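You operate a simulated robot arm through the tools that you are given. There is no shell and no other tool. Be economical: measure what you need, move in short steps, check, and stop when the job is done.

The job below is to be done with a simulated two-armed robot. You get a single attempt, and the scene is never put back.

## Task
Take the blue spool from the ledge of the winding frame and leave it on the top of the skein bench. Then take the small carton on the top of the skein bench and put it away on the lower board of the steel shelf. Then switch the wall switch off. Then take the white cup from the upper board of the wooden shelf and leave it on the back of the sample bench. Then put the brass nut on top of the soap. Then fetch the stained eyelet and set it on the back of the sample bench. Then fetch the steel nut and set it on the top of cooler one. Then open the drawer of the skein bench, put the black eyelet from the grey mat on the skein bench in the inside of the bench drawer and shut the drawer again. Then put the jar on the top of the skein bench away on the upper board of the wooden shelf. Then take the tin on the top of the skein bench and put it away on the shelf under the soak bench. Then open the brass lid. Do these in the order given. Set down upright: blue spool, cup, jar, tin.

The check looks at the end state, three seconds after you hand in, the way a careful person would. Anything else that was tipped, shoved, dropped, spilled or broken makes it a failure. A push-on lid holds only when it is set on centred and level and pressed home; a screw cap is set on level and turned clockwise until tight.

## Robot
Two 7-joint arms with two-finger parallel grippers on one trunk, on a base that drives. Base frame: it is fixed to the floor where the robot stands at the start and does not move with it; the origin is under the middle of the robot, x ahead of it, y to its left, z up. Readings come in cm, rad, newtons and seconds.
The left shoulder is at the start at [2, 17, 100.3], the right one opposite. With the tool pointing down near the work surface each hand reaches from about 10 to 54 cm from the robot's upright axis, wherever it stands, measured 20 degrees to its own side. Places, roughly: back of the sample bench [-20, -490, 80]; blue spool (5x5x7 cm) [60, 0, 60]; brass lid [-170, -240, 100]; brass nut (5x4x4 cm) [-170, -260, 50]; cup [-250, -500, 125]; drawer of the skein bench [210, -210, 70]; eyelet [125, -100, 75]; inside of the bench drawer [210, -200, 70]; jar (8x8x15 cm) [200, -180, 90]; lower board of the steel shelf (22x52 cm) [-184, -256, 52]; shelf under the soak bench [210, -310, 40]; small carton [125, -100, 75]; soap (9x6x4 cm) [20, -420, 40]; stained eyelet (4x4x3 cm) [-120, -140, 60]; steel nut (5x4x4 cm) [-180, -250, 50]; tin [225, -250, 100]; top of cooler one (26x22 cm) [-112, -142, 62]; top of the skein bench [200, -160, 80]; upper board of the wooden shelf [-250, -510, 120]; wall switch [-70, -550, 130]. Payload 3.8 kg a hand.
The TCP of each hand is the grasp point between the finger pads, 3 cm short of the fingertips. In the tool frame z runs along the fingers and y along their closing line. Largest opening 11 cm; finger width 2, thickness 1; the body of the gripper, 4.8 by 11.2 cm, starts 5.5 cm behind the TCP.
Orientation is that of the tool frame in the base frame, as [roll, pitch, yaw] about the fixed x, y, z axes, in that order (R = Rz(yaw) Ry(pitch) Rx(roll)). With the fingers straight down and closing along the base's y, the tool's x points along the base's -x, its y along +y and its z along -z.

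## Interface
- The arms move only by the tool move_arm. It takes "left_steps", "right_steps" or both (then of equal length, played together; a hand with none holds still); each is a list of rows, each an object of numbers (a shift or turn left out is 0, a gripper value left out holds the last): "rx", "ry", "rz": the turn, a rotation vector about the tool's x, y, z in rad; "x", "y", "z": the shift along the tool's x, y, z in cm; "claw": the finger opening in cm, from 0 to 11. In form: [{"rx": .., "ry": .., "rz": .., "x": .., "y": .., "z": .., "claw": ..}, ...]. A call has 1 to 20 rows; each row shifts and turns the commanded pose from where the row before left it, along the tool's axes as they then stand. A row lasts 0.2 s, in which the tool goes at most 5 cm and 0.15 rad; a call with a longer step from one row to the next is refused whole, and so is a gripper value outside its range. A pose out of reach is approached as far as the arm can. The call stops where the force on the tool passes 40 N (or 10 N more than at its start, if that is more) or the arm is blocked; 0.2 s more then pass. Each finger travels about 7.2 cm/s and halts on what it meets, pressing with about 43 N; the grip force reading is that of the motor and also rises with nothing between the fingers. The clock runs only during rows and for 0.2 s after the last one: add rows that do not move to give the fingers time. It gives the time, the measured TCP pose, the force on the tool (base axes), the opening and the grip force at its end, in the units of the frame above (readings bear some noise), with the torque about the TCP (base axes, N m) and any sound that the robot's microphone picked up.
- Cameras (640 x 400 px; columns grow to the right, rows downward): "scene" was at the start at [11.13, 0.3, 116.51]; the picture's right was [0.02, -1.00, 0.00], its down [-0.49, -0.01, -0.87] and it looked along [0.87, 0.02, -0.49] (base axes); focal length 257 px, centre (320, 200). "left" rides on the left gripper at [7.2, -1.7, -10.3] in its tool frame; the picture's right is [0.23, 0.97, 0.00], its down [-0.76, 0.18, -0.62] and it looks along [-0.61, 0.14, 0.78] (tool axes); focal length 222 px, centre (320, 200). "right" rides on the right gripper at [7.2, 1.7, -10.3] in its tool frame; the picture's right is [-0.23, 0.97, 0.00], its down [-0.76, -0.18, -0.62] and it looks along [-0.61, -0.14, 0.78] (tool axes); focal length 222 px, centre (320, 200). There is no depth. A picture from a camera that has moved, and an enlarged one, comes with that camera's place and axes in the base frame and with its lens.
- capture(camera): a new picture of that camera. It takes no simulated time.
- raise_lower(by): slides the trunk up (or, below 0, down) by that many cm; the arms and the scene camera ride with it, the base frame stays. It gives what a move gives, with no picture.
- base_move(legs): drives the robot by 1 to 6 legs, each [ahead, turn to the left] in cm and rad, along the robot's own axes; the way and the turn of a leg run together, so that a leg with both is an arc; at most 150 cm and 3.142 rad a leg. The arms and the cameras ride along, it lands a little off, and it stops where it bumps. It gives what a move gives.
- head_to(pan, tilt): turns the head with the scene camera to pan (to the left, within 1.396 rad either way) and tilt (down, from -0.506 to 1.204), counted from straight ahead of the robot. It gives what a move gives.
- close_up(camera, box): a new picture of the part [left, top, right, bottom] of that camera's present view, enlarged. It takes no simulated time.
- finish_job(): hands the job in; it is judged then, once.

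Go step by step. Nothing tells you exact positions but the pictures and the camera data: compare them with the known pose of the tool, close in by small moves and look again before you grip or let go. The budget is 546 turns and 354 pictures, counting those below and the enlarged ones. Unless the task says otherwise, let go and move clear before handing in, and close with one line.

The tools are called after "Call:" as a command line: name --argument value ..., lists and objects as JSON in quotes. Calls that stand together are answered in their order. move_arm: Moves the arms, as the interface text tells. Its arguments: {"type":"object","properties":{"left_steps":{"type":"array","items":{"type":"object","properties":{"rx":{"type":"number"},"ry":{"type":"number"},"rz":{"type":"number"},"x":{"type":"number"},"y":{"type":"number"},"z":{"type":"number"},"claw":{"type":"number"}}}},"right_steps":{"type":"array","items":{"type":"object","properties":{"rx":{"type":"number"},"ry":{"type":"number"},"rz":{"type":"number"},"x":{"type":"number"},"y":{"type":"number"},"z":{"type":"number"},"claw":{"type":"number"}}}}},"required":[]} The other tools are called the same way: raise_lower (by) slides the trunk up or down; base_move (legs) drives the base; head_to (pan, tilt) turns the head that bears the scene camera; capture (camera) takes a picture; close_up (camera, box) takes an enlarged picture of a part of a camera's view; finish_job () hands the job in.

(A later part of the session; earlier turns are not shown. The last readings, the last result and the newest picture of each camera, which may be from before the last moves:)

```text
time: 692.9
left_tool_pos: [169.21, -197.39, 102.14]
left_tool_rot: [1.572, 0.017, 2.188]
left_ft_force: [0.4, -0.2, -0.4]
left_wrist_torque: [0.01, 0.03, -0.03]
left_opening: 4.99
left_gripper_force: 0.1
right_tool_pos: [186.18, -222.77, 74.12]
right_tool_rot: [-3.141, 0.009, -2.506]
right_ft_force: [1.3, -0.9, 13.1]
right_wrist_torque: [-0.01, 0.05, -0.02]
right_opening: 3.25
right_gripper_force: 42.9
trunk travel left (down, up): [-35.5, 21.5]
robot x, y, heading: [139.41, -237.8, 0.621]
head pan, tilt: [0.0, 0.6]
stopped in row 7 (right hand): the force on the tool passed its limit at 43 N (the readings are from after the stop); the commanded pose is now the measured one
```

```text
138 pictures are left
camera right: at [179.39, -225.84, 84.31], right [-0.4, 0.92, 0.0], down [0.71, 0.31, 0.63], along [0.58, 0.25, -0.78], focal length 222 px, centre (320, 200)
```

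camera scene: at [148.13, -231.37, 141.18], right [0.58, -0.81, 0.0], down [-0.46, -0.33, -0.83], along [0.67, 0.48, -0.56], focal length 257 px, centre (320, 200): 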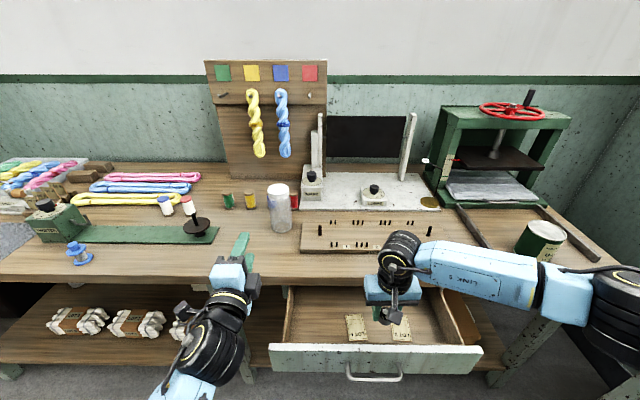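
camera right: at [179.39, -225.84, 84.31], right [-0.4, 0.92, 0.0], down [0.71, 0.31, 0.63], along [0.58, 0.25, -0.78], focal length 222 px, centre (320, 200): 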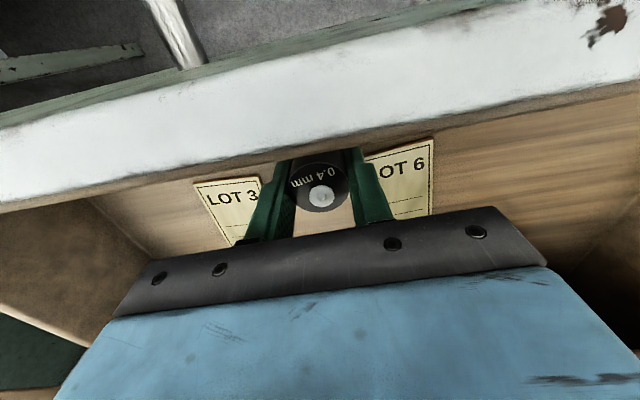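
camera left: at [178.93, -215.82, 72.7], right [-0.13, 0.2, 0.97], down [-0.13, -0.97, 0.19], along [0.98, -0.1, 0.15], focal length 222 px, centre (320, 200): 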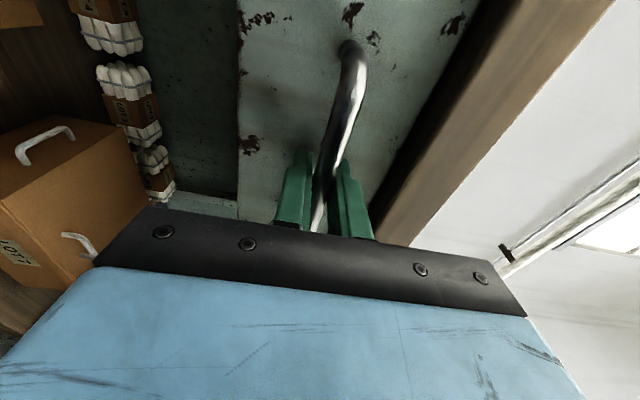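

Eyelet touches the drawer floor. Releasing and lifting straight out.

Call:
move_arm --right_steps '[{"z": -0.2}, {"claw": 4.5}, {"claw": 5.5}, {}, {"z": -2}, {"z": -3}, {"z": -4}, {"z": -4}, {"z": -4}, {"z": -4}, {}]'

Call:
capture --camera "right"

```text
time: 695.3
left_tool_pos: [169.27, -197.38, 102.19]
left_tool_rot: [1.576, 0.016, 2.187]
left_ft_force: [-1.0, -0.5, -0.3]
left_wrist_torque: [0.0, 0.02, 0.0]
left_opening: 5.02
left_gripper_force: 0.1
right_tool_pos: [186.01, -222.98, 95.09]
right_tool_rot: [-3.14, 0.004, -2.507]
right_ft_force: [0.0, 0.9, -0.1]
right_wrist_torque: [0.06, 0.02, 0.05]
right_opening: 5.51
right_gripper_force: 0.1
trunk travel left (down, up): [-35.5, 21.5]
robot x, y, heading: [139.52, -238.1, 0.627]
head pan, tilt: [0.0, 0.6]
```

```text
137 pictures are left
camera right: at [179.12, -225.96, 105.24], right [-0.4, 0.92, 0.0], down [0.72, 0.31, 0.63], along [0.57, 0.25, -0.78], focal length 222 px, centre (320, 200)
```

right: 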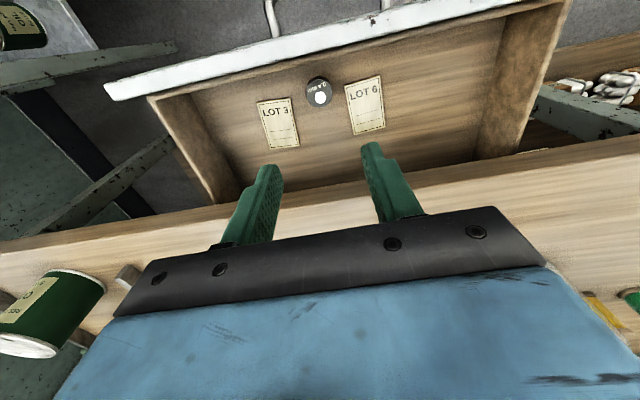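

Eyelet is in the drawer. Retracting the right hand and repositioning to push the drawer shut with the left hand on the bar.

Call:
move_arm --right_steps '[{"z": -4, "claw": 8}, {"z": -4}, {"x": 4}, {"x": 4}, {"x": 4}, {"x": 4}, {}]'

Call:
base_move --legs '[[-22, 0], [0, -1.6], [16, 0], [0, 1.571]]'

Call:
capture --camera "scene"

```text
time: 696.9
left_tool_pos: [169.34, -197.26, 102.14]
left_tool_rot: [1.573, 0.015, 2.189]
left_ft_force: [-0.1, 0.4, -0.2]
left_wrist_torque: [0.02, -0.01, 0.0]
left_opening: 5.01
left_gripper_force: 0.0
right_tool_pos: [172.73, -232.45, 102.86]
right_tool_rot: [-3.139, 0.003, -2.506]
right_ft_force: [0.6, 1.8, 0.2]
right_wrist_torque: [0.02, 0.0, 0.04]
right_opening: 7.98
right_gripper_force: 0.1
trunk travel left (down, up): [-35.5, 21.5]
robot x, y, heading: [139.1, -237.98, 0.626]
head pan, tilt: [0.0, 0.6]
```

```text
time: 707.2
left_tool_pos: [162.83, -224.93, 102.17]
left_tool_rot: [1.573, 0.018, 2.134]
left_ft_force: [0.5, 0.0, 0.2]
left_wrist_torque: [0.01, 0.0, -0.01]
left_opening: 5.01
left_gripper_force: 0.1
right_tool_pos: [164.2, -260.11, 102.89]
right_tool_rot: [-3.141, 0.003, -2.562]
right_ft_force: [0.1, -1.0, -0.4]
right_wrist_torque: [0.01, -0.03, -0.03]
right_opening: 7.99
right_gripper_force: 0.0
trunk travel left (down, up): [-35.5, 21.5]
robot x, y, heading: [130.2, -263.82, 0.568]
head pan, tilt: [0.0, 0.6]
```

```text
136 pictures are left
camera scene: at [139.68, -257.68, 141.18], right [0.54, -0.84, 0.0], down [-0.48, -0.3, -0.83], along [0.7, 0.44, -0.56], focal length 257 px, centre (320, 200)
```

scene: 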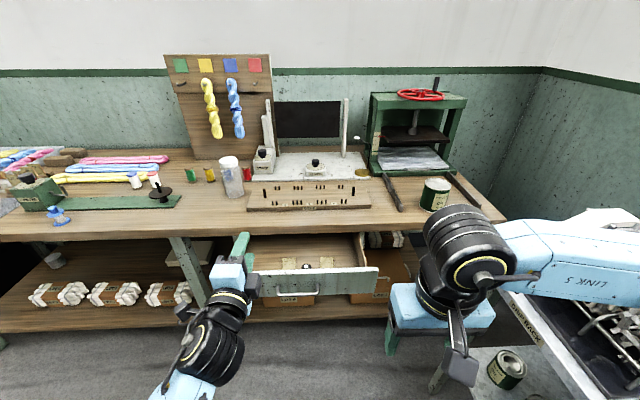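

Call:
raise_lower --by -8

Call:
move_arm --left_steps '[{"x": -3}, {"x": -3}, {"x": -3}, {"y": -4}, {"y": -4}, {"y": -4}, {"y": -4}, {"y": -3.6}, {}]'

Call:
capture --camera "left"

```text
time: 708.4
left_tool_pos: [162.67, -224.85, 94.21]
left_tool_rot: [1.572, 0.016, 2.134]
left_ft_force: [-0.2, 0.6, 0.2]
left_wrist_torque: [-0.01, 0.03, 0.02]
left_opening: 5.01
left_gripper_force: 0.1
right_tool_pos: [164.19, -260.08, 94.89]
right_tool_rot: [-3.14, 0.004, -2.561]
right_ft_force: [-0.2, 0.3, -0.1]
right_wrist_torque: [0.01, -0.02, 0.0]
right_opening: 8.0
right_gripper_force: 0.1
trunk travel left (down, up): [-27.5, 29.5]
robot x, y, heading: [130.87, -263.43, 0.563]
head pan, tilt: [0.0, 0.6]
```

```text
time: 710.4
left_tool_pos: [167.72, -232.77, 74.68]
left_tool_rot: [1.571, 0.014, 2.133]
left_ft_force: [0.5, 0.2, -0.8]
left_wrist_torque: [-0.01, 0.0, 0.01]
left_opening: 5.04
left_gripper_force: 0.2
right_tool_pos: [164.13, -260.15, 94.86]
right_tool_rot: [-3.141, 0.003, -2.563]
right_ft_force: [1.2, 0.0, 0.0]
right_wrist_torque: [0.02, -0.04, 0.01]
right_opening: 7.98
right_gripper_force: 0.1
trunk travel left (down, up): [-27.5, 29.5]
robot x, y, heading: [130.51, -263.68, 0.568]
head pan, tilt: [0.0, 0.6]
```

```text
135 pictures are left
camera left: at [155.26, -232.19, 72.82], right [-0.13, 0.21, 0.97], down [-0.12, -0.97, 0.19], along [0.98, -0.09, 0.15], focal length 222 px, centre (320, 200)
```

left: 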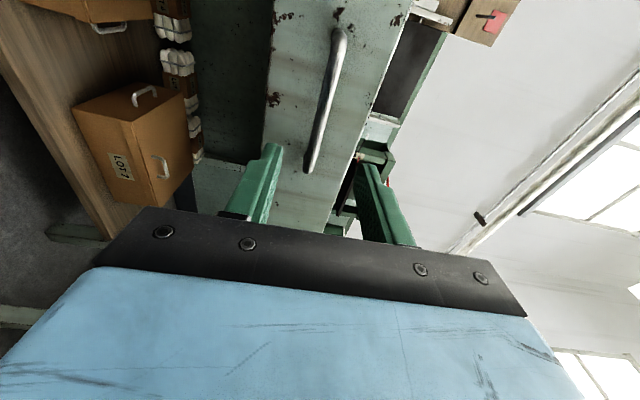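

Call:
move_arm --left_steps '[{"z": 3.5}, {"z": 3.5}, {"z": 3}, {}, {"claw": 3}, {"claw": 1.5}, {"claw": 0.5}, {}, {}]'

Call:
capture --camera "left"

```text
time: 712.4
left_tool_pos: [176.44, -227.59, 74.44]
left_tool_rot: [1.58, 0.013, 2.13]
left_ft_force: [0.2, -2.7, -13.9]
left_wrist_torque: [0.67, 0.51, -0.07]
left_opening: 1.18
left_gripper_force: 45.3
right_tool_pos: [164.23, -260.01, 94.79]
right_tool_rot: [-3.141, 0.001, -2.562]
right_ft_force: [-0.1, 0.0, 0.8]
right_wrist_torque: [0.01, 0.01, -0.01]
right_opening: 8.01
right_gripper_force: 0.1
trunk travel left (down, up): [-27.5, 29.5]
robot x, y, heading: [130.52, -263.6, 0.565]
head pan, tilt: [0.0, 0.6]
```

```text
134 pictures are left
camera left: at [163.75, -227.06, 72.78], right [-0.12, 0.21, 0.97], down [-0.12, -0.97, 0.19], along [0.98, -0.1, 0.14], focal length 222 px, centre (320, 200)
```

left: 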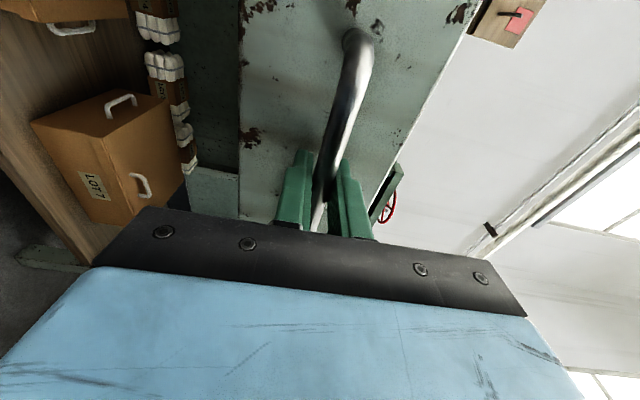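

Bar gripped. Pushing the drawer in with the base.

Call:
base_move --legs '[[9, 0]]'

Call:
move_arm --left_steps '[{"x": 0.4}, {}]'

Call:
base_move --legs '[[8.5, 0]]'

Call:
capture --camera "scene"

```text
time: 713.5
left_tool_pos: [183.8, -222.39, 74.47]
left_tool_rot: [1.575, 0.017, 2.135]
left_ft_force: [-10.4, 13.8, -15.4]
left_wrist_torque: [0.64, 0.46, 0.5]
left_opening: 1.19
left_gripper_force: 44.7
right_tool_pos: [171.67, -255.25, 94.79]
right_tool_rot: [-3.139, 0.001, -2.561]
right_ft_force: [-0.8, -0.1, -0.3]
right_wrist_torque: [-0.01, -0.02, -0.01]
right_opening: 8.02
right_gripper_force: 0.1
trunk travel left (down, up): [-27.5, 29.5]
robot x, y, heading: [138.05, -258.62, 0.565]
head pan, tilt: [0.0, 0.6]
```

```text
time: 714.0
left_tool_pos: [183.51, -222.46, 74.56]
left_tool_rot: [1.578, 0.011, 2.132]
left_ft_force: [7.7, -12.3, -11.9]
left_wrist_torque: [0.56, 0.36, 0.78]
left_opening: 1.15
left_gripper_force: 44.9
right_tool_pos: [171.8, -255.56, 94.82]
right_tool_rot: [-3.14, 0.002, -2.565]
right_ft_force: [-0.4, 0.6, -0.5]
right_wrist_torque: [0.01, 0.01, 0.03]
right_opening: 7.99
right_gripper_force: 0.1
trunk travel left (down, up): [-27.5, 29.5]
robot x, y, heading: [137.81, -259.04, 0.563]
head pan, tilt: [0.0, 0.6]
```

```text
time: 715.1
left_tool_pos: [190.76, -217.51, 74.52]
left_tool_rot: [1.576, 0.013, 2.139]
left_ft_force: [-0.3, 0.0, -12.5]
left_wrist_torque: [0.6, 0.39, -0.12]
left_opening: 1.17
left_gripper_force: 44.5
right_tool_pos: [178.93, -250.68, 94.84]
right_tool_rot: [-3.14, 0.001, -2.564]
right_ft_force: [0.5, 0.5, 0.1]
right_wrist_torque: [0.0, 0.0, 0.04]
right_opening: 8.0
right_gripper_force: 0.1
trunk travel left (down, up): [-27.5, 29.5]
robot x, y, heading: [145.61, -254.44, 0.564]
head pan, tilt: [0.0, 0.6]
```

```text
133 pictures are left
camera scene: at [154.56, -248.23, 133.16], right [0.54, -0.84, 0.0], down [-0.48, -0.3, -0.82], along [0.7, 0.44, -0.57], focal length 257 px, centre (320, 200)
```

scene: 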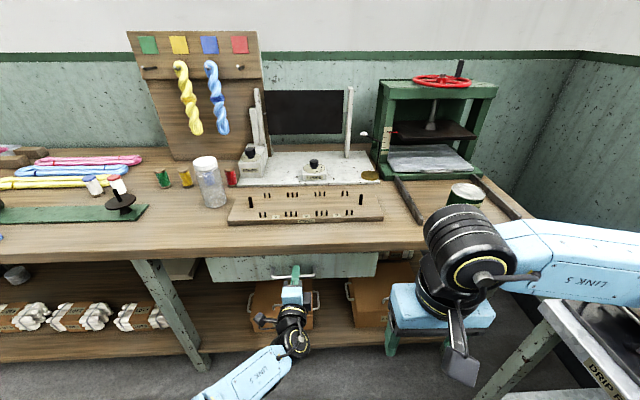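

About 1 cm remains; pushing with the arm until it stops.

Call:
move_arm --left_steps '[{"z": 0.4}, {"z": 0.4}, {"z": 0.4}, {"z": 0.3}, {"z": 0.3}, {"z": 0.3}, {}]'

Call:
capture --camera "left"

```text
time: 716.7
left_tool_pos: [192.12, -216.59, 74.49]
left_tool_rot: [1.577, 0.016, 2.14]
left_ft_force: [-28.5, -13.2, -6.3]
left_wrist_torque: [0.08, -0.54, 0.66]
left_opening: 1.2
left_gripper_force: 6.7
right_tool_pos: [178.76, -250.92, 94.87]
right_tool_rot: [-3.14, 0.005, -2.565]
right_ft_force: [-0.6, 0.0, -0.2]
right_wrist_torque: [0.01, -0.02, -0.01]
right_opening: 8.03
right_gripper_force: 0.0
trunk travel left (down, up): [-27.5, 29.5]
robot x, y, heading: [145.26, -254.49, 0.562]
head pan, tilt: [0.0, 0.6]
```

```text
132 pictures are left
camera left: at [179.58, -216.21, 72.77], right [-0.12, 0.21, 0.97], down [-0.11, -0.97, 0.19], along [0.99, -0.09, 0.15], focal length 222 px, centre (320, 200)
```

left: 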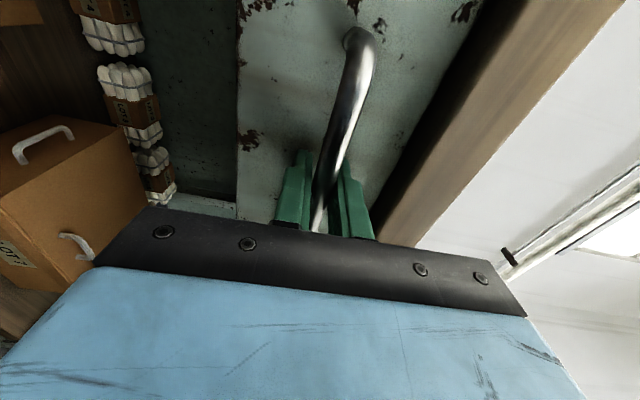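

Drawer is against its stop. Releasing and raising the left hand.

Call:
move_arm --left_steps '[{"z": -0.4}, {"claw": 3}, {"claw": 5}, {}, {"z": -3}, {"z": -3}, {"z": -3}, {"z": -3}, {}]'

Call:
base_move --legs '[[-20, 0]]'

Call:
close_up --camera "scene" --box '[160, 130, 480, 330]'

```text
time: 718.7
left_tool_pos: [182.07, -222.86, 74.52]
left_tool_rot: [1.574, 0.012, 2.139]
left_ft_force: [-0.3, -0.5, -1.4]
left_wrist_torque: [-0.01, 0.01, -0.01]
left_opening: 5.0
left_gripper_force: 0.1
right_tool_pos: [178.88, -250.77, 94.78]
right_tool_rot: [-3.14, 0.003, -2.564]
right_ft_force: [0.3, -0.4, -0.5]
right_wrist_torque: [0.0, 0.0, 0.01]
right_opening: 7.98
right_gripper_force: 0.1
trunk travel left (down, up): [-27.5, 29.5]
robot x, y, heading: [145.54, -253.87, 0.567]
head pan, tilt: [0.0, 0.6]
```

```text
time: 720.3
left_tool_pos: [165.7, -233.03, 74.63]
left_tool_rot: [1.576, 0.011, 2.145]
left_ft_force: [-0.1, -0.3, 1.0]
left_wrist_torque: [0.02, 0.03, 0.02]
left_opening: 5.03
left_gripper_force: 0.1
right_tool_pos: [162.59, -261.06, 94.79]
right_tool_rot: [-3.139, 0.004, -2.558]
right_ft_force: [-0.8, -0.1, -0.6]
right_wrist_torque: [0.01, 0.0, 0.02]
right_opening: 7.99
right_gripper_force: 0.0
trunk travel left (down, up): [-27.5, 29.5]
robot x, y, heading: [129.06, -264.63, 0.57]
head pan, tilt: [0.0, 0.6]
```

```text
2.00 times, centred on (320, 230) of scene
camera zoom: at [138.03, -258.71, 133.19], right [0.54, -0.84, 0.0], down [-0.47, -0.3, -0.83], along [0.69, 0.45, -0.56], focal length 514 px, centre (320, 140)
```

zoom: 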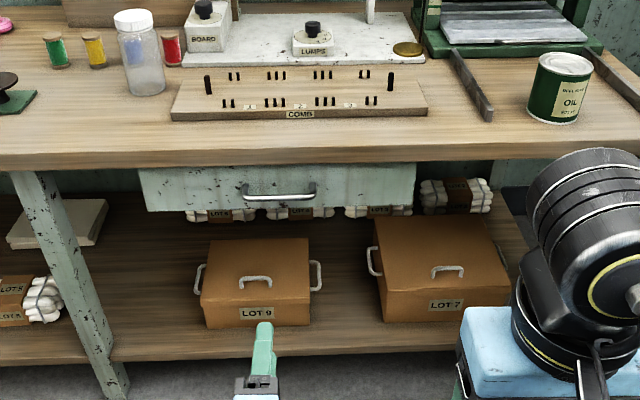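

Drawer is shut. Next the jar (base ≈(195,-181)). Reconfiguring the left hand: raise, unroll 90°, tilt to ~60° from vertical; sidestep left 20 cm.

Call:
move_arm --left_steps '[{"y": 4}, {"y": 4}, {"y": 4}, {"y": 4}, {"y": 4}, {"y": 2}, {}]'

Call:
move_arm --left_steps '[{"rz": -0.143}, {"rz": -0.143}, {"rz": -0.143}, {"rz": -0.143}, {"rz": -0.143}, {"rz": -0.143}, {"rz": -0.143}, {"rz": -0.143}, {"rz": -0.143}, {"rz": -0.143}, {"rz": -0.141}, {"ry": 0.13}, {"ry": 0.13}, {"ry": 0.13}, {"ry": 0.13}, {"claw": 10.8}, {}]'

Call:
base_move --legs '[[0, 1.571], [20, 0], [0, -1.55]]'

Call:
capture --camera "scene"

Call:
capture --camera "left"

```text
time: 721.9
left_tool_pos: [165.63, -233.06, 96.67]
left_tool_rot: [1.577, 0.012, 2.146]
left_ft_force: [1.0, -0.3, 0.5]
left_wrist_torque: [0.01, 0.0, 0.0]
left_opening: 5.0
left_gripper_force: 0.0
right_tool_pos: [162.61, -261.03, 94.84]
right_tool_rot: [-3.139, 0.003, -2.557]
right_ft_force: [-0.2, 0.7, -0.8]
right_wrist_torque: [0.01, -0.01, -0.01]
right_opening: 8.0
right_gripper_force: 0.1
trunk travel left (down, up): [-27.5, 29.5]
robot x, y, heading: [129.33, -264.5, 0.571]
head pan, tilt: [0.0, 0.6]
```

```text
time: 725.5
left_tool_pos: [165.16, -232.36, 95.6]
left_tool_rot: [3.115, 1.034, -2.589]
left_ft_force: [-0.1, -0.5, -0.6]
left_wrist_torque: [0.0, 0.0, 0.0]
left_opening: 10.79
left_gripper_force: 0.1
right_tool_pos: [162.6, -261.06, 94.8]
right_tool_rot: [-3.14, 0.003, -2.559]
right_ft_force: [0.1, -1.0, -0.7]
right_wrist_torque: [0.01, 0.0, 0.02]
right_opening: 7.99
right_gripper_force: 0.1
trunk travel left (down, up): [-27.5, 29.5]
robot x, y, heading: [129.32, -264.62, 0.571]
head pan, tilt: [0.0, 0.6]
```

```text
time: 734.8
left_tool_pos: [151.28, -213.04, 96.08]
left_tool_rot: [3.112, 1.046, -2.519]
left_ft_force: [-0.3, 0.6, -0.2]
left_wrist_torque: [-0.01, 0.01, -0.01]
left_opening: 10.79
left_gripper_force: 0.1
right_tool_pos: [150.66, -242.0, 94.81]
right_tool_rot: [-3.14, 0.004, -2.488]
right_ft_force: [0.0, 0.3, 0.4]
right_wrist_torque: [0.01, 0.01, -0.03]
right_opening: 7.98
right_gripper_force: 0.1
trunk travel left (down, up): [-27.5, 29.5]
robot x, y, heading: [117.31, -248.23, 0.644]
head pan, tilt: [0.0, 0.6]
```

```text
130 pictures are left
camera scene: at [126.09, -241.43, 133.18], right [0.6, -0.8, 0.0], down [-0.45, -0.34, -0.83], along [0.66, 0.49, -0.56], focal length 257 px, centre (320, 200)
```

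scene: 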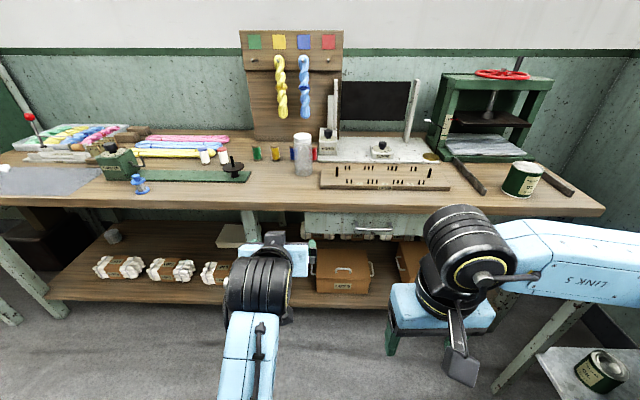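

```text
129 pictures are left
camera left: at [142.31, -222.12, 95.04], right [-0.68, 0.71, -0.18], down [-0.22, 0.03, 0.97], along [0.7, 0.7, 0.14], focal length 222 px, centre (320, 200)
```

left: 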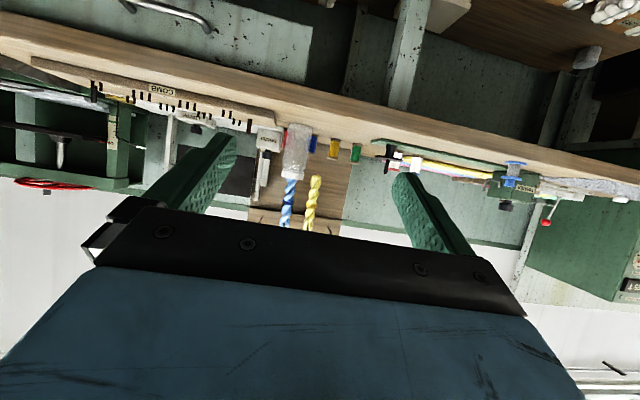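

Hand is laterally aligned with the jar. Driving forward 40 cm.

Call:
base_move --legs '[[40, 0]]'

Call:
capture --camera "left"

Call:
capture --camera "scene"

```text
time: 737.3
left_tool_pos: [183.45, -189.16, 96.11]
left_tool_rot: [3.109, 1.046, -2.524]
left_ft_force: [0.4, 0.1, -0.3]
left_wrist_torque: [0.0, -0.01, 0.02]
left_opening: 10.78
left_gripper_force: 0.0
right_tool_pos: [182.77, -218.14, 94.76]
right_tool_rot: [-3.14, 0.004, -2.491]
right_ft_force: [0.5, -0.3, 0.0]
right_wrist_torque: [-0.02, -0.01, 0.02]
right_opening: 8.01
right_gripper_force: 0.1
trunk travel left (down, up): [-27.5, 29.5]
robot x, y, heading: [149.18, -223.87, 0.642]
head pan, tilt: [0.0, 0.6]
```

```text
128 pictures are left
camera left: at [174.46, -198.18, 94.98], right [-0.68, 0.71, -0.18], down [-0.22, 0.03, 0.97], along [0.7, 0.7, 0.14], focal length 222 px, centre (320, 200)
```

left: 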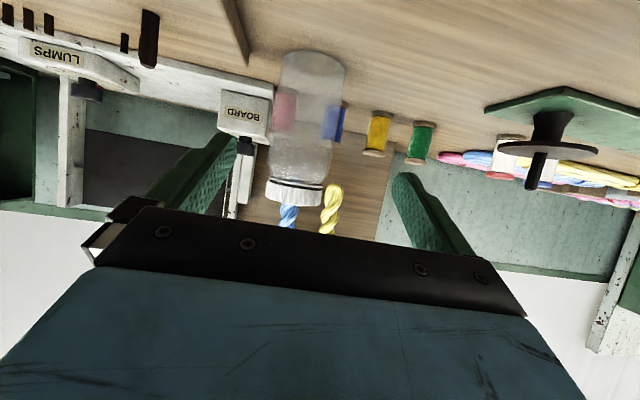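

```text
127 pictures are left
camera scene: at [158.23, -217.47, 133.17], right [0.6, -0.8, 0.0], down [-0.45, -0.34, -0.82], along [0.66, 0.49, -0.57], focal length 257 px, centre (320, 200)
```

scene: 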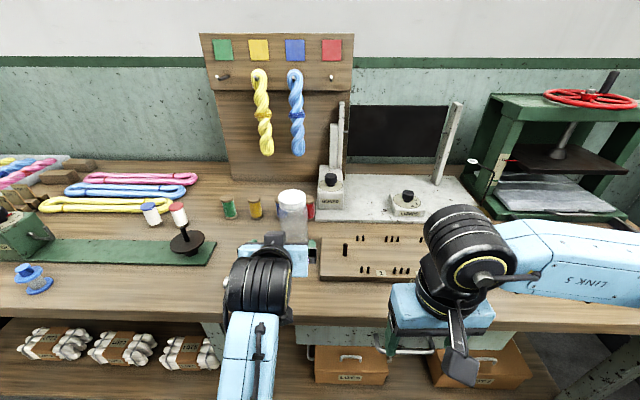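

Well aligned. Lower 3 cm and advance 7 cm, then check.

Call:
move_arm --left_steps '[{"x": 2.6, "z": 1.5}, {"x": -1.75, "z": 3.03}, {"x": -1.75, "z": 3.03}, {}]'

Call:
capture --camera "left"

```text
time: 738.3
left_tool_pos: [189.01, -184.89, 93.02]
left_tool_rot: [3.106, 1.043, -2.527]
left_ft_force: [-0.5, 0.0, 0.5]
left_wrist_torque: [0.01, 0.0, 0.0]
left_opening: 10.79
left_gripper_force: 0.1
right_tool_pos: [182.83, -218.1, 94.82]
right_tool_rot: [-3.137, 0.004, -2.492]
right_ft_force: [0.0, -1.0, 0.1]
right_wrist_torque: [-0.03, -0.03, 0.04]
right_opening: 8.02
right_gripper_force: 0.1
trunk travel left (down, up): [-27.5, 29.5]
robot x, y, heading: [149.54, -224.26, 0.639]
head pan, tilt: [0.0, 0.6]
```

```text
126 pictures are left
camera left: at [179.9, -193.92, 91.96], right [-0.68, 0.71, -0.18], down [-0.22, 0.03, 0.97], along [0.7, 0.7, 0.14], focal length 222 px, centre (320, 200)
```

left: 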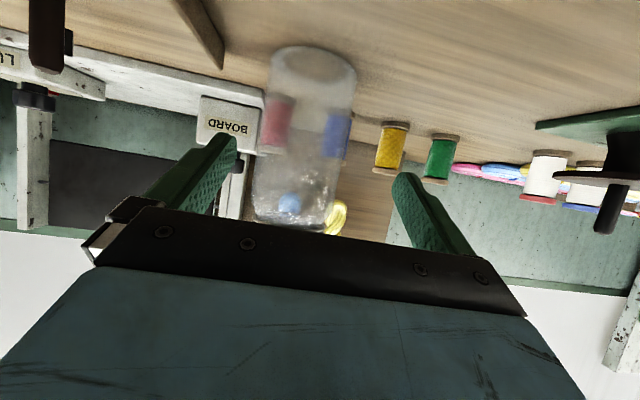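

Call:
move_arm --left_steps '[{"y": -0.5, "x": -0.9, "z": 1.55}, {"x": -0.9, "z": 1.55}, {"x": -0.85, "z": 1.5}, {}]'

Call:
capture --camera "left"

Call:
close_up --camera "scene" --box '[180, 170, 380, 295]'

```text
time: 739.3
left_tool_pos: [192.84, -181.62, 92.08]
left_tool_rot: [3.074, 1.034, -2.545]
left_ft_force: [-0.2, 0.3, 0.2]
left_wrist_torque: [-0.01, -0.01, -0.03]
left_opening: 10.78
left_gripper_force: 0.0
right_tool_pos: [182.81, -218.29, 94.86]
right_tool_rot: [-3.141, 0.003, -2.491]
right_ft_force: [-0.5, -0.5, -0.2]
right_wrist_torque: [0.0, -0.01, -0.01]
right_opening: 7.99
right_gripper_force: 0.0
trunk travel left (down, up): [-27.5, 29.5]
robot x, y, heading: [149.32, -224.46, 0.645]
head pan, tilt: [0.0, 0.6]
```

```text
125 pictures are left
camera left: at [183.8, -190.64, 91.07], right [-0.69, 0.71, -0.16], down [-0.2, 0.03, 0.98], along [0.7, 0.71, 0.13], focal length 222 px, centre (320, 200)
```

left: 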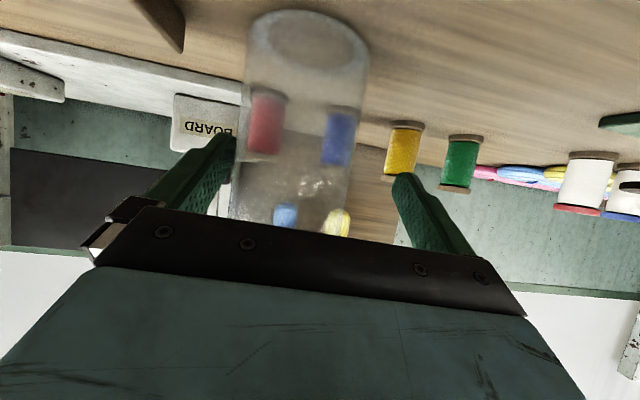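

```text
3.20 times, centred on (280, 232) of scene
camera zoom: at [158.17, -217.51, 133.18], right [0.6, -0.8, 0.0], down [-0.45, -0.34, -0.83], along [0.66, 0.49, -0.56], focal length 823 px, centre (448, 96)
```

zoom: 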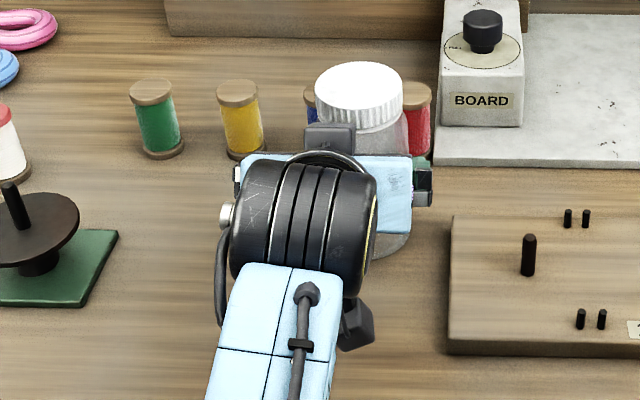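

Shift 1.2 cm toward the jar's centre and level the roll before closing.

Call:
move_arm --left_steps '[{"y": -0.6, "rx": 0.06}, {"y": -0.6}, {}]'

Call:
capture --camera "left"

```text
time: 740.1
left_tool_pos: [193.69, -182.51, 92.55]
left_tool_rot: [3.135, 1.041, -2.544]
left_ft_force: [-0.4, -1.0, -0.1]
left_wrist_torque: [0.01, 0.0, 0.0]
left_opening: 10.78
left_gripper_force: 0.0
right_tool_pos: [182.78, -218.25, 94.8]
right_tool_rot: [-3.139, 0.002, -2.491]
right_ft_force: [0.0, -0.2, -0.5]
right_wrist_torque: [0.01, 0.0, -0.02]
right_opening: 7.99
right_gripper_force: 0.0
trunk travel left (down, up): [-27.5, 29.5]
robot x, y, heading: [149.4, -224.37, 0.642]
head pan, tilt: [0.0, 0.6]
```

```text
123 pictures are left
camera left: at [184.3, -191.08, 91.45], right [-0.65, 0.74, -0.19], down [-0.23, 0.06, 0.97], along [0.73, 0.67, 0.13], focal length 222 px, centre (320, 200)
```

left: 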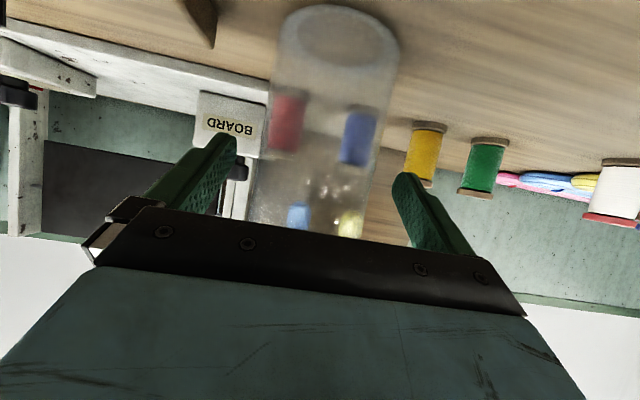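

Call:
move_arm --left_steps '[{"claw": 9.5}, {"claw": 8.5}, {"claw": 7.5}, {"claw": 7}, {}, {}]'

Call:
capture --camera "left"

```text
time: 741.5
left_tool_pos: [193.72, -182.42, 92.55]
left_tool_rot: [3.134, 1.043, -2.548]
left_ft_force: [-0.8, 0.2, -0.4]
left_wrist_torque: [0.0, 0.04, 0.02]
left_opening: 7.12
left_gripper_force: 6.8
right_tool_pos: [182.78, -218.15, 94.81]
right_tool_rot: [-3.14, 0.003, -2.489]
right_ft_force: [-0.8, 0.4, 0.1]
right_wrist_torque: [0.0, 0.0, 0.04]
right_opening: 8.01
right_gripper_force: 0.1
trunk travel left (down, up): [-27.5, 29.5]
robot x, y, heading: [149.42, -224.03, 0.637]
head pan, tilt: [0.0, 0.6]
```

```text
122 pictures are left
camera left: at [184.36, -191.03, 91.58], right [-0.65, 0.74, -0.19], down [-0.23, 0.05, 0.97], along [0.73, 0.67, 0.13], focal length 222 px, centre (320, 200)
```

left: 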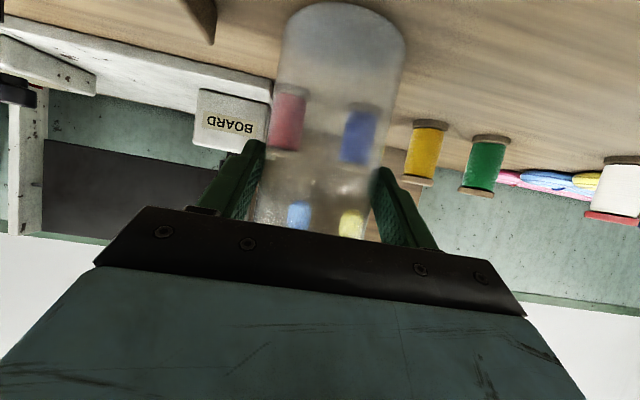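

Call:
move_arm --left_steps '[{"claw": 6}, {"claw": 5}, {}, {}, {"x": -0.9, "z": -0.5}, {"x": -1.7, "z": -1}, {"x": -2.6, "z": -1.5}, {}]'

Call:
capture --camera "left"

Call:
capture --camera "scene"

```text
time: 743.5
left_tool_pos: [192.45, -180.85, 96.67]
left_tool_rot: [3.062, 1.017, -2.587]
left_ft_force: [0.5, 0.8, -0.9]
left_wrist_torque: [0.01, 0.0, -0.01]
left_opening: 7.04
left_gripper_force: 42.8
right_tool_pos: [182.86, -218.07, 94.83]
right_tool_rot: [-3.14, 0.003, -2.491]
right_ft_force: [-0.4, -0.5, -0.3]
right_wrist_torque: [0.01, -0.02, -0.01]
right_opening: 7.99
right_gripper_force: 0.1
trunk travel left (down, up): [-27.5, 29.5]
robot x, y, heading: [149.75, -224.08, 0.641]
head pan, tilt: [0.0, 0.6]
stopped in row 8 (left hand): the arm was blocked; the commanded pose is now the measured one
```

```text
121 pictures are left
camera left: at [183.23, -189.67, 95.85], right [-0.67, 0.73, -0.15], down [-0.19, 0.03, 0.98], along [0.72, 0.68, 0.11], focal length 222 px, centre (320, 200)
```

left: 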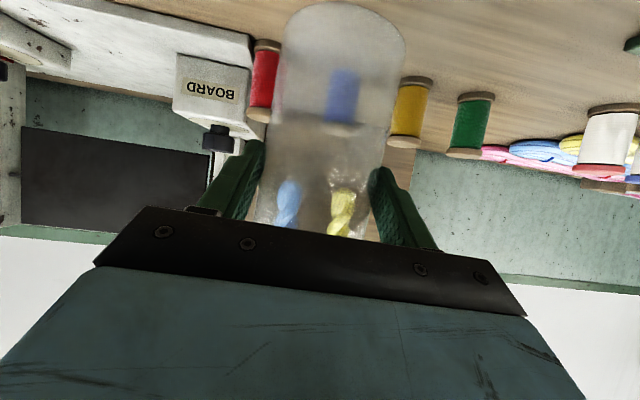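

```text
120 pictures are left
camera scene: at [158.18, -217.47, 133.18], right [0.6, -0.8, 0.0], down [-0.45, -0.34, -0.82], along [0.66, 0.49, -0.57], focal length 257 px, centre (320, 200)
```

scene: 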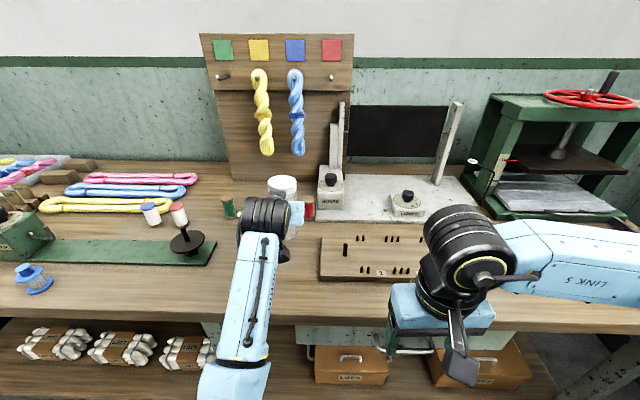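

Jar gripped and lifted a few cm. Raising via the trunk and backing off.

Call:
raise_lower --by 12

Call:
base_move --legs '[[-40, 0]]'

Call:
capture --camera "scene"

Call:
capture --camera "left"

```text
time: 745.0
left_tool_pos: [192.64, -181.07, 108.82]
left_tool_rot: [3.063, 1.018, -2.588]
left_ft_force: [0.1, 0.1, -1.0]
left_wrist_torque: [0.0, -0.01, 0.03]
left_opening: 7.05
left_gripper_force: 43.1
right_tool_pos: [182.69, -218.16, 106.83]
right_tool_rot: [-3.14, 0.003, -2.49]
right_ft_force: [0.5, 0.5, -0.1]
right_wrist_torque: [0.0, -0.03, 0.0]
right_opening: 8.02
right_gripper_force: 0.1
trunk travel left (down, up): [-39.5, 17.5]
robot x, y, heading: [148.95, -224.25, 0.641]
head pan, tilt: [0.0, 0.6]
```

```text
time: 747.4
left_tool_pos: [161.41, -204.41, 108.74]
left_tool_rot: [3.063, 1.022, -2.593]
left_ft_force: [-0.8, -0.6, -0.5]
left_wrist_torque: [0.0, 0.02, -0.02]
left_opening: 7.07
left_gripper_force: 42.9
right_tool_pos: [151.39, -241.56, 106.9]
right_tool_rot: [-3.139, 0.003, -2.494]
right_ft_force: [-1.3, 0.3, -0.2]
right_wrist_torque: [0.02, -0.02, -0.02]
right_opening: 8.01
right_gripper_force: 0.0
trunk travel left (down, up): [-39.5, 17.5]
robot x, y, heading: [118.21, -247.72, 0.637]
head pan, tilt: [0.0, 0.6]
```

```text
119 pictures are left
camera scene: at [126.75, -240.85, 145.19], right [0.59, -0.81, 0.0], down [-0.45, -0.33, -0.83], along [0.66, 0.49, -0.56], focal length 257 px, centre (320, 200)
```

scene: 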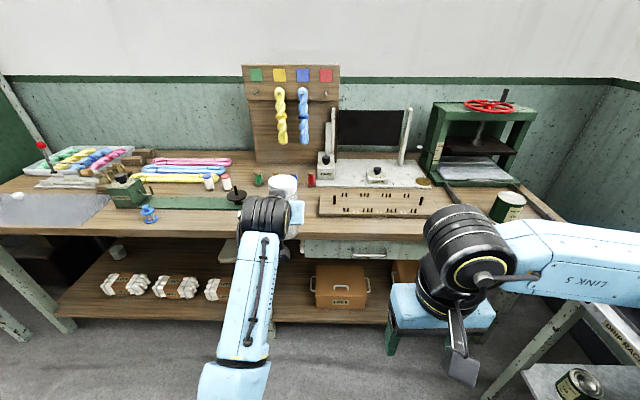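

```text
118 pictures are left
camera left: at [152.0, -213.18, 107.95], right [-0.66, 0.73, -0.15], down [-0.19, 0.03, 0.98], along [0.72, 0.68, 0.12], focal length 222 px, centre (320, 200)
```

left: 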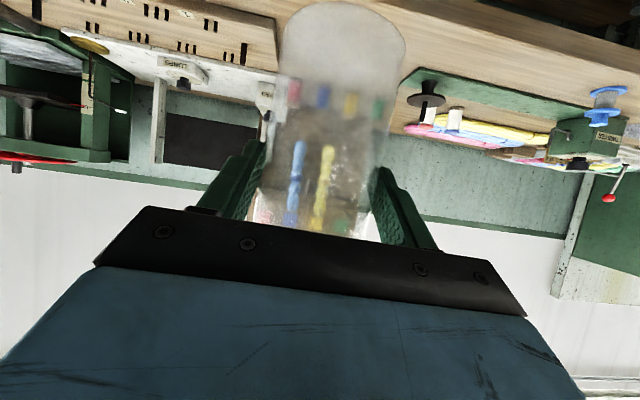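

Jar held. Level the roll, then drive to the wooden shelf.

Call:
move_arm --left_steps '[{"rx": 0.075, "ry": -0.02}, {}]'

Call:
raise_lower --by 10

Call:
base_move --legs '[[-20, 0], [0, -1.6], [0, -1.59], [75, 0], [75, 0]]'

Call:
head_to --pan 0 --tilt 0.3

Call:
capture --camera "scene"

```text
time: 748.0
left_tool_pos: [161.34, -204.53, 108.77]
left_tool_rot: [3.134, 1.041, -2.594]
left_ft_force: [-0.6, -0.7, -0.5]
left_wrist_torque: [-0.04, 0.01, -0.01]
left_opening: 7.04
left_gripper_force: 42.9
right_tool_pos: [151.37, -241.56, 106.75]
right_tool_rot: [-3.139, 0.003, -2.495]
right_ft_force: [0.0, -0.5, 0.2]
right_wrist_torque: [-0.01, -0.01, 0.03]
right_opening: 8.01
right_gripper_force: 0.1
trunk travel left (down, up): [-39.5, 17.5]
robot x, y, heading: [118.37, -247.67, 0.633]
head pan, tilt: [0.0, 0.6]
```

```text
time: 749.4
left_tool_pos: [161.31, -204.45, 118.75]
left_tool_rot: [3.137, 1.04, -2.593]
left_ft_force: [-0.8, 0.6, -0.5]
left_wrist_torque: [-0.03, 0.02, 0.01]
left_opening: 7.03
left_gripper_force: 42.8
right_tool_pos: [151.46, -241.58, 116.89]
right_tool_rot: [-3.14, 0.003, -2.496]
right_ft_force: [-0.2, 0.4, 0.2]
right_wrist_torque: [0.0, -0.01, -0.03]
right_opening: 8.0
right_gripper_force: 0.1
trunk travel left (down, up): [-49.5, 7.5]
robot x, y, heading: [117.84, -247.44, 0.634]
head pan, tilt: [0.0, 0.6]
```

```text
time: 766.1
left_tool_pos: [-72.72, -372.89, 118.73]
left_tool_rot: [3.136, 1.041, 0.456]
left_ft_force: [-0.5, 0.3, -0.7]
left_wrist_torque: [0.05, 0.02, 0.0]
left_opening: 7.04
left_gripper_force: 42.8
right_tool_pos: [-59.42, -336.81, 116.94]
right_tool_rot: [-3.139, 0.002, 0.554]
right_ft_force: [-0.4, -0.6, -0.7]
right_wrist_torque: [-0.01, 0.0, 0.01]
right_opening: 7.99
right_gripper_force: 0.1
trunk travel left (down, up): [-49.5, 7.5]
robot x, y, heading: [-25.41, -334.05, -2.598]
head pan, tilt: [0.0, 0.6]
```

```text
time: 766.9
left_tool_pos: [-72.75, -372.8, 118.73]
left_tool_rot: [3.136, 1.041, 0.457]
left_ft_force: [0.0, 0.1, -1.0]
left_wrist_torque: [-0.01, -0.01, -0.02]
left_opening: 7.05
left_gripper_force: 42.9
right_tool_pos: [-59.25, -336.91, 116.85]
right_tool_rot: [-3.142, 0.005, 0.553]
right_ft_force: [-0.2, -0.4, -0.3]
right_wrist_torque: [0.02, 0.0, -0.01]
right_opening: 7.99
right_gripper_force: 0.1
trunk travel left (down, up): [-49.5, 7.5]
robot x, y, heading: [-25.25, -334.31, -2.595]
head pan, tilt: [0.0, 0.3]
```

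```text
117 pictures are left
camera scene: at [-35.46, -339.87, 157.92], right [-0.52, 0.86, 0.0], down [0.25, 0.15, -0.96], along [-0.82, -0.49, -0.3], focal length 257 px, centre (320, 200)
```

scene: 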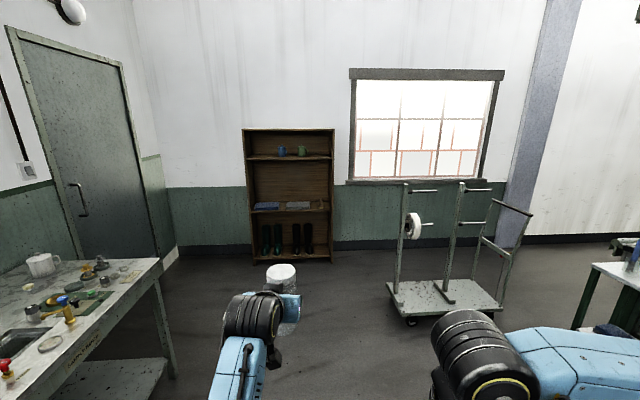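

Call:
base_move --legs '[[0, 0.236], [86, 0], [87, 0], [0, -0.186]]'

Call:
capture --camera "scene"

```text
time: 777.2
left_tool_pos: [-193.55, -496.9, 118.69]
left_tool_rot: [3.138, 1.041, 0.502]
left_ft_force: [-0.2, -0.1, 0.1]
left_wrist_torque: [0.01, -0.01, 0.01]
left_opening: 7.03
left_gripper_force: 42.5
right_tool_pos: [-181.95, -460.3, 116.89]
right_tool_rot: [-3.139, 0.004, 0.601]
right_ft_force: [0.4, -0.2, 0.2]
right_wrist_torque: [0.0, 0.02, 0.03]
right_opening: 8.0
right_gripper_force: 0.0
trunk travel left (down, up): [-49.5, 7.5]
robot x, y, heading: [-148.16, -455.9, -2.549]
head pan, tilt: [0.0, 0.3]
```

```text
116 pictures are left
camera scene: at [-157.86, -462.17, 157.93], right [-0.56, 0.83, 0.0], down [0.25, 0.16, -0.96], along [-0.79, -0.53, -0.3], focal length 257 px, centre (320, 200)
```

scene: 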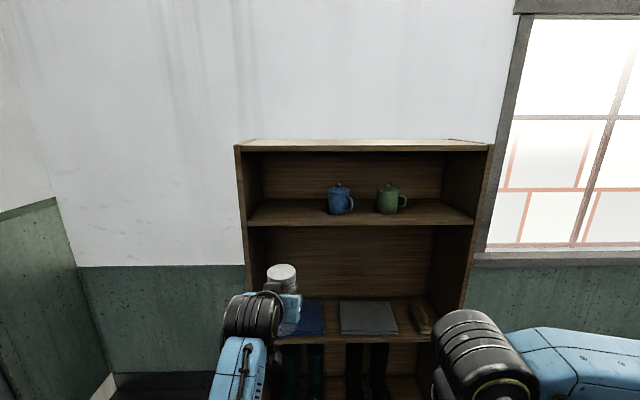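

Raising the jar above the board level and squaring the hand's yaw.

Call:
raise_lower --by 7

Call:
move_arm --left_steps '[{"x": -2.8, "z": -1.65}, {"x": -2.8, "z": -1.65}, {"rx": -0.078, "rz": -0.045}, {"y": 2}, {"y": 2}, {}]'

Call:
base_move --legs '[[25, 0]]'

Call:
capture --camera "scene"

Call:
capture --camera "left"

```text
time: 778.3
left_tool_pos: [-193.61, -496.93, 125.78]
left_tool_rot: [3.136, 1.039, 0.502]
left_ft_force: [-0.1, -0.2, -0.5]
left_wrist_torque: [0.0, -0.01, -0.01]
left_opening: 7.03
left_gripper_force: 43.2
right_tool_pos: [-181.94, -460.37, 123.82]
right_tool_rot: [-3.14, 0.003, 0.601]
right_ft_force: [0.6, -0.5, -0.6]
right_wrist_torque: [0.0, 0.0, 0.0]
right_opening: 7.99
right_gripper_force: 0.1
trunk travel left (down, up): [-56.5, 0.5]
robot x, y, heading: [-148.1, -456.04, -2.552]
head pan, tilt: [0.0, 0.3]
```

```text
time: 779.7
left_tool_pos: [-191.31, -500.21, 132.26]
left_tool_rot: [3.138, 1.042, 0.591]
left_ft_force: [0.4, 0.3, -1.5]
left_wrist_torque: [0.05, 0.02, 0.0]
left_opening: 7.05
left_gripper_force: 42.7
right_tool_pos: [-181.97, -460.3, 123.86]
right_tool_rot: [-3.139, 0.003, 0.602]
right_ft_force: [-0.2, -0.4, 0.0]
right_wrist_torque: [0.02, 0.01, -0.02]
right_opening: 7.98
right_gripper_force: 0.0
trunk travel left (down, up): [-56.5, 0.5]
robot x, y, heading: [-148.2, -455.86, -2.553]
head pan, tilt: [0.0, 0.3]
```

```text
time: 781.5
left_tool_pos: [-211.72, -513.82, 132.04]
left_tool_rot: [3.136, 1.039, 0.592]
left_ft_force: [0.3, -0.5, -0.7]
left_wrist_torque: [0.04, -0.01, 0.01]
left_opening: 7.03
left_gripper_force: 43.1
right_tool_pos: [-202.38, -473.95, 123.83]
right_tool_rot: [-3.139, 0.002, 0.598]
right_ft_force: [-0.1, -0.6, 0.0]
right_wrist_torque: [0.0, -0.02, -0.04]
right_opening: 8.0
right_gripper_force: 0.1
trunk travel left (down, up): [-56.5, 0.5]
robot x, y, heading: [-168.94, -469.66, -2.553]
head pan, tilt: [0.0, 0.3]
```

```text
115 pictures are left
camera scene: at [-178.29, -475.87, 164.93], right [-0.56, 0.83, 0.0], down [0.25, 0.16, -0.96], along [-0.79, -0.53, -0.3], focal length 257 px, centre (320, 200)
```

scene: 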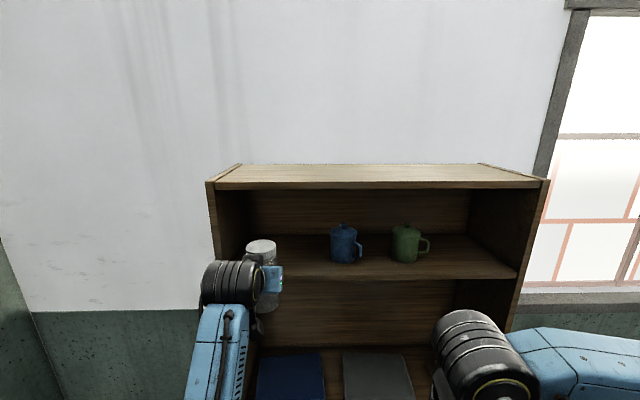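

```text
114 pictures are left
camera left: at [-202.24, -505.53, 131.12], right [0.64, -0.74, -0.19], down [0.22, -0.06, 0.97], along [-0.73, -0.67, 0.13], focal length 222 px, centre (320, 200)
```

left: 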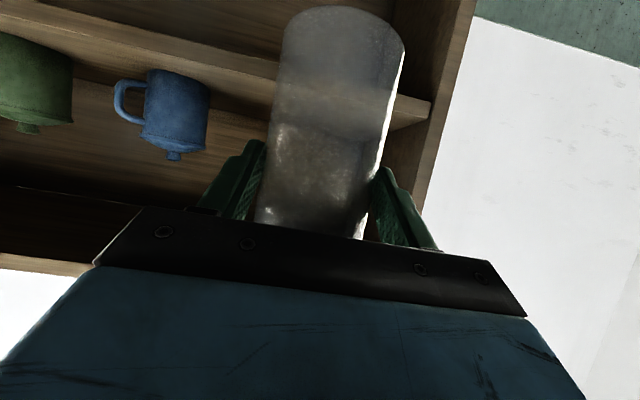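

Aligned with the free spot. Driving 17 cm more, then checking.

Call:
base_move --legs '[[17, 0]]'

Call:
capture --camera "left"

Call:
capture --camera "scene"

```text
time: 782.9
left_tool_pos: [-225.56, -523.47, 132.25]
left_tool_rot: [3.136, 1.041, 0.593]
left_ft_force: [-0.2, -0.8, -1.7]
left_wrist_torque: [0.01, -0.01, -0.01]
left_opening: 7.05
left_gripper_force: 43.5
right_tool_pos: [-216.33, -483.53, 123.87]
right_tool_rot: [-3.139, 0.002, 0.604]
right_ft_force: [0.0, -0.7, 0.2]
right_wrist_torque: [-0.03, 0.0, -0.01]
right_opening: 7.98
right_gripper_force: 0.0
trunk travel left (down, up): [-56.5, 0.5]
robot x, y, heading: [-182.95, -479.3, -2.548]
head pan, tilt: [0.0, 0.3]
```

```text
113 pictures are left
camera left: at [-216.21, -515.03, 131.12], right [0.64, -0.74, -0.19], down [0.22, -0.06, 0.97], along [-0.73, -0.67, 0.13], focal length 222 px, centre (320, 200)
```

left: 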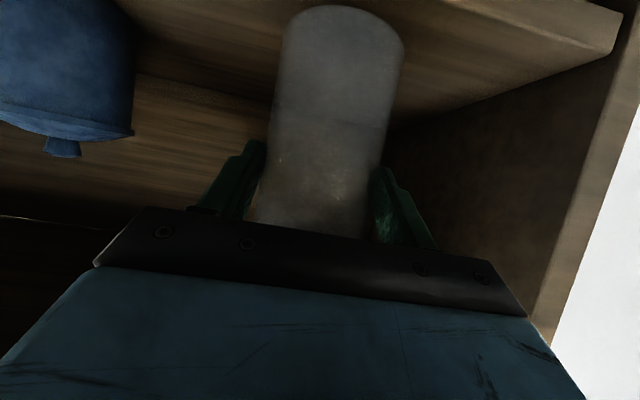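

```text
112 pictures are left
camera scene: at [-192.34, -485.32, 164.93], right [-0.56, 0.83, 0.0], down [0.25, 0.16, -0.96], along [-0.79, -0.53, -0.3], focal length 257 px, centre (320, 200)
```

scene: 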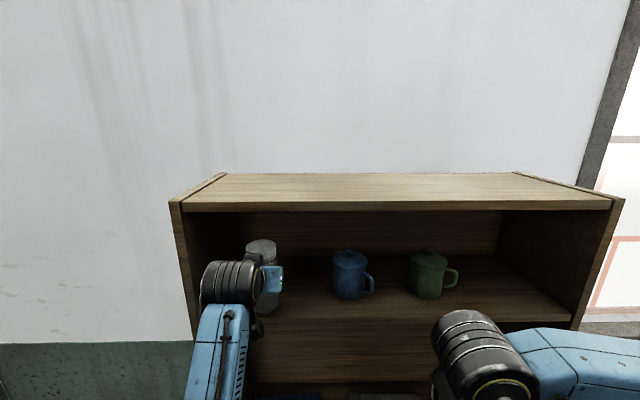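

Call:
base_move --legs '[[7, 0]]'

Call:
move_arm --left_steps '[{"x": 0.87, "z": 0.5}, {"x": 0.6, "z": 0.35}, {}, {"x": 0.26, "z": 0.15}, {}, {"x": 0.26, "z": 0.15}, {}, {"x": 0.26, "z": 0.15}, {}, {"x": 0.26, "z": 0.15}, {}, {"x": 0.26, "z": 0.15}, {}, {"x": 0.26, "z": 0.15}, {}]'

Call:
capture --camera "left"

```text
time: 784.0
left_tool_pos: [-231.49, -527.33, 132.18]
left_tool_rot: [3.136, 1.04, 0.592]
left_ft_force: [-0.4, 0.1, -0.8]
left_wrist_torque: [-0.03, 0.02, -0.02]
left_opening: 7.06
left_gripper_force: 43.4
right_tool_pos: [-222.2, -487.37, 123.75]
right_tool_rot: [-3.141, 0.002, 0.604]
right_ft_force: [-0.6, -0.7, -0.5]
right_wrist_torque: [0.0, 0.02, 0.03]
right_opening: 8.02
right_gripper_force: 0.1
trunk travel left (down, up): [-56.5, 0.5]
robot x, y, heading: [-188.37, -483.11, -2.545]
head pan, tilt: [0.0, 0.3]
```

```text
time: 787.1
left_tool_pos: [-231.27, -527.38, 129.46]
left_tool_rot: [3.136, 1.058, 0.595]
left_ft_force: [-0.2, 0.9, 29.4]
left_wrist_torque: [-0.3, 0.45, 0.01]
left_opening: 7.03
left_gripper_force: 42.5
right_tool_pos: [-222.02, -487.24, 123.93]
right_tool_rot: [3.142, 0.005, 0.605]
right_ft_force: [0.3, 0.2, 0.7]
right_wrist_torque: [0.01, -0.02, -0.04]
right_opening: 8.01
right_gripper_force: 0.2
trunk travel left (down, up): [-56.5, 0.5]
robot x, y, heading: [-188.15, -482.85, -2.55]
head pan, tilt: [0.0, 0.3]
```

```text
111 pictures are left
camera left: at [-221.84, -518.88, 128.19], right [0.64, -0.74, -0.2], down [0.24, -0.05, 0.97], along [-0.73, -0.67, 0.15], focal length 222 px, centre (320, 200)
```

left: 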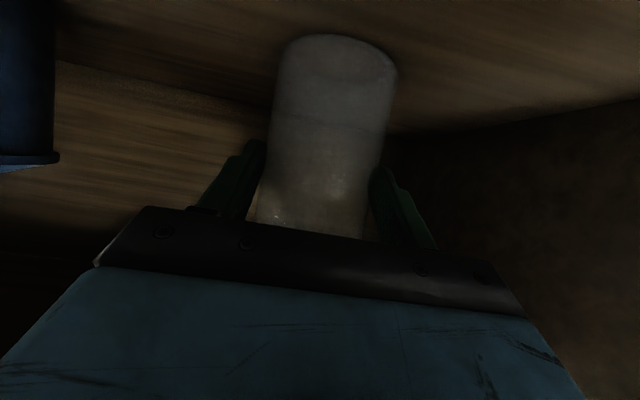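

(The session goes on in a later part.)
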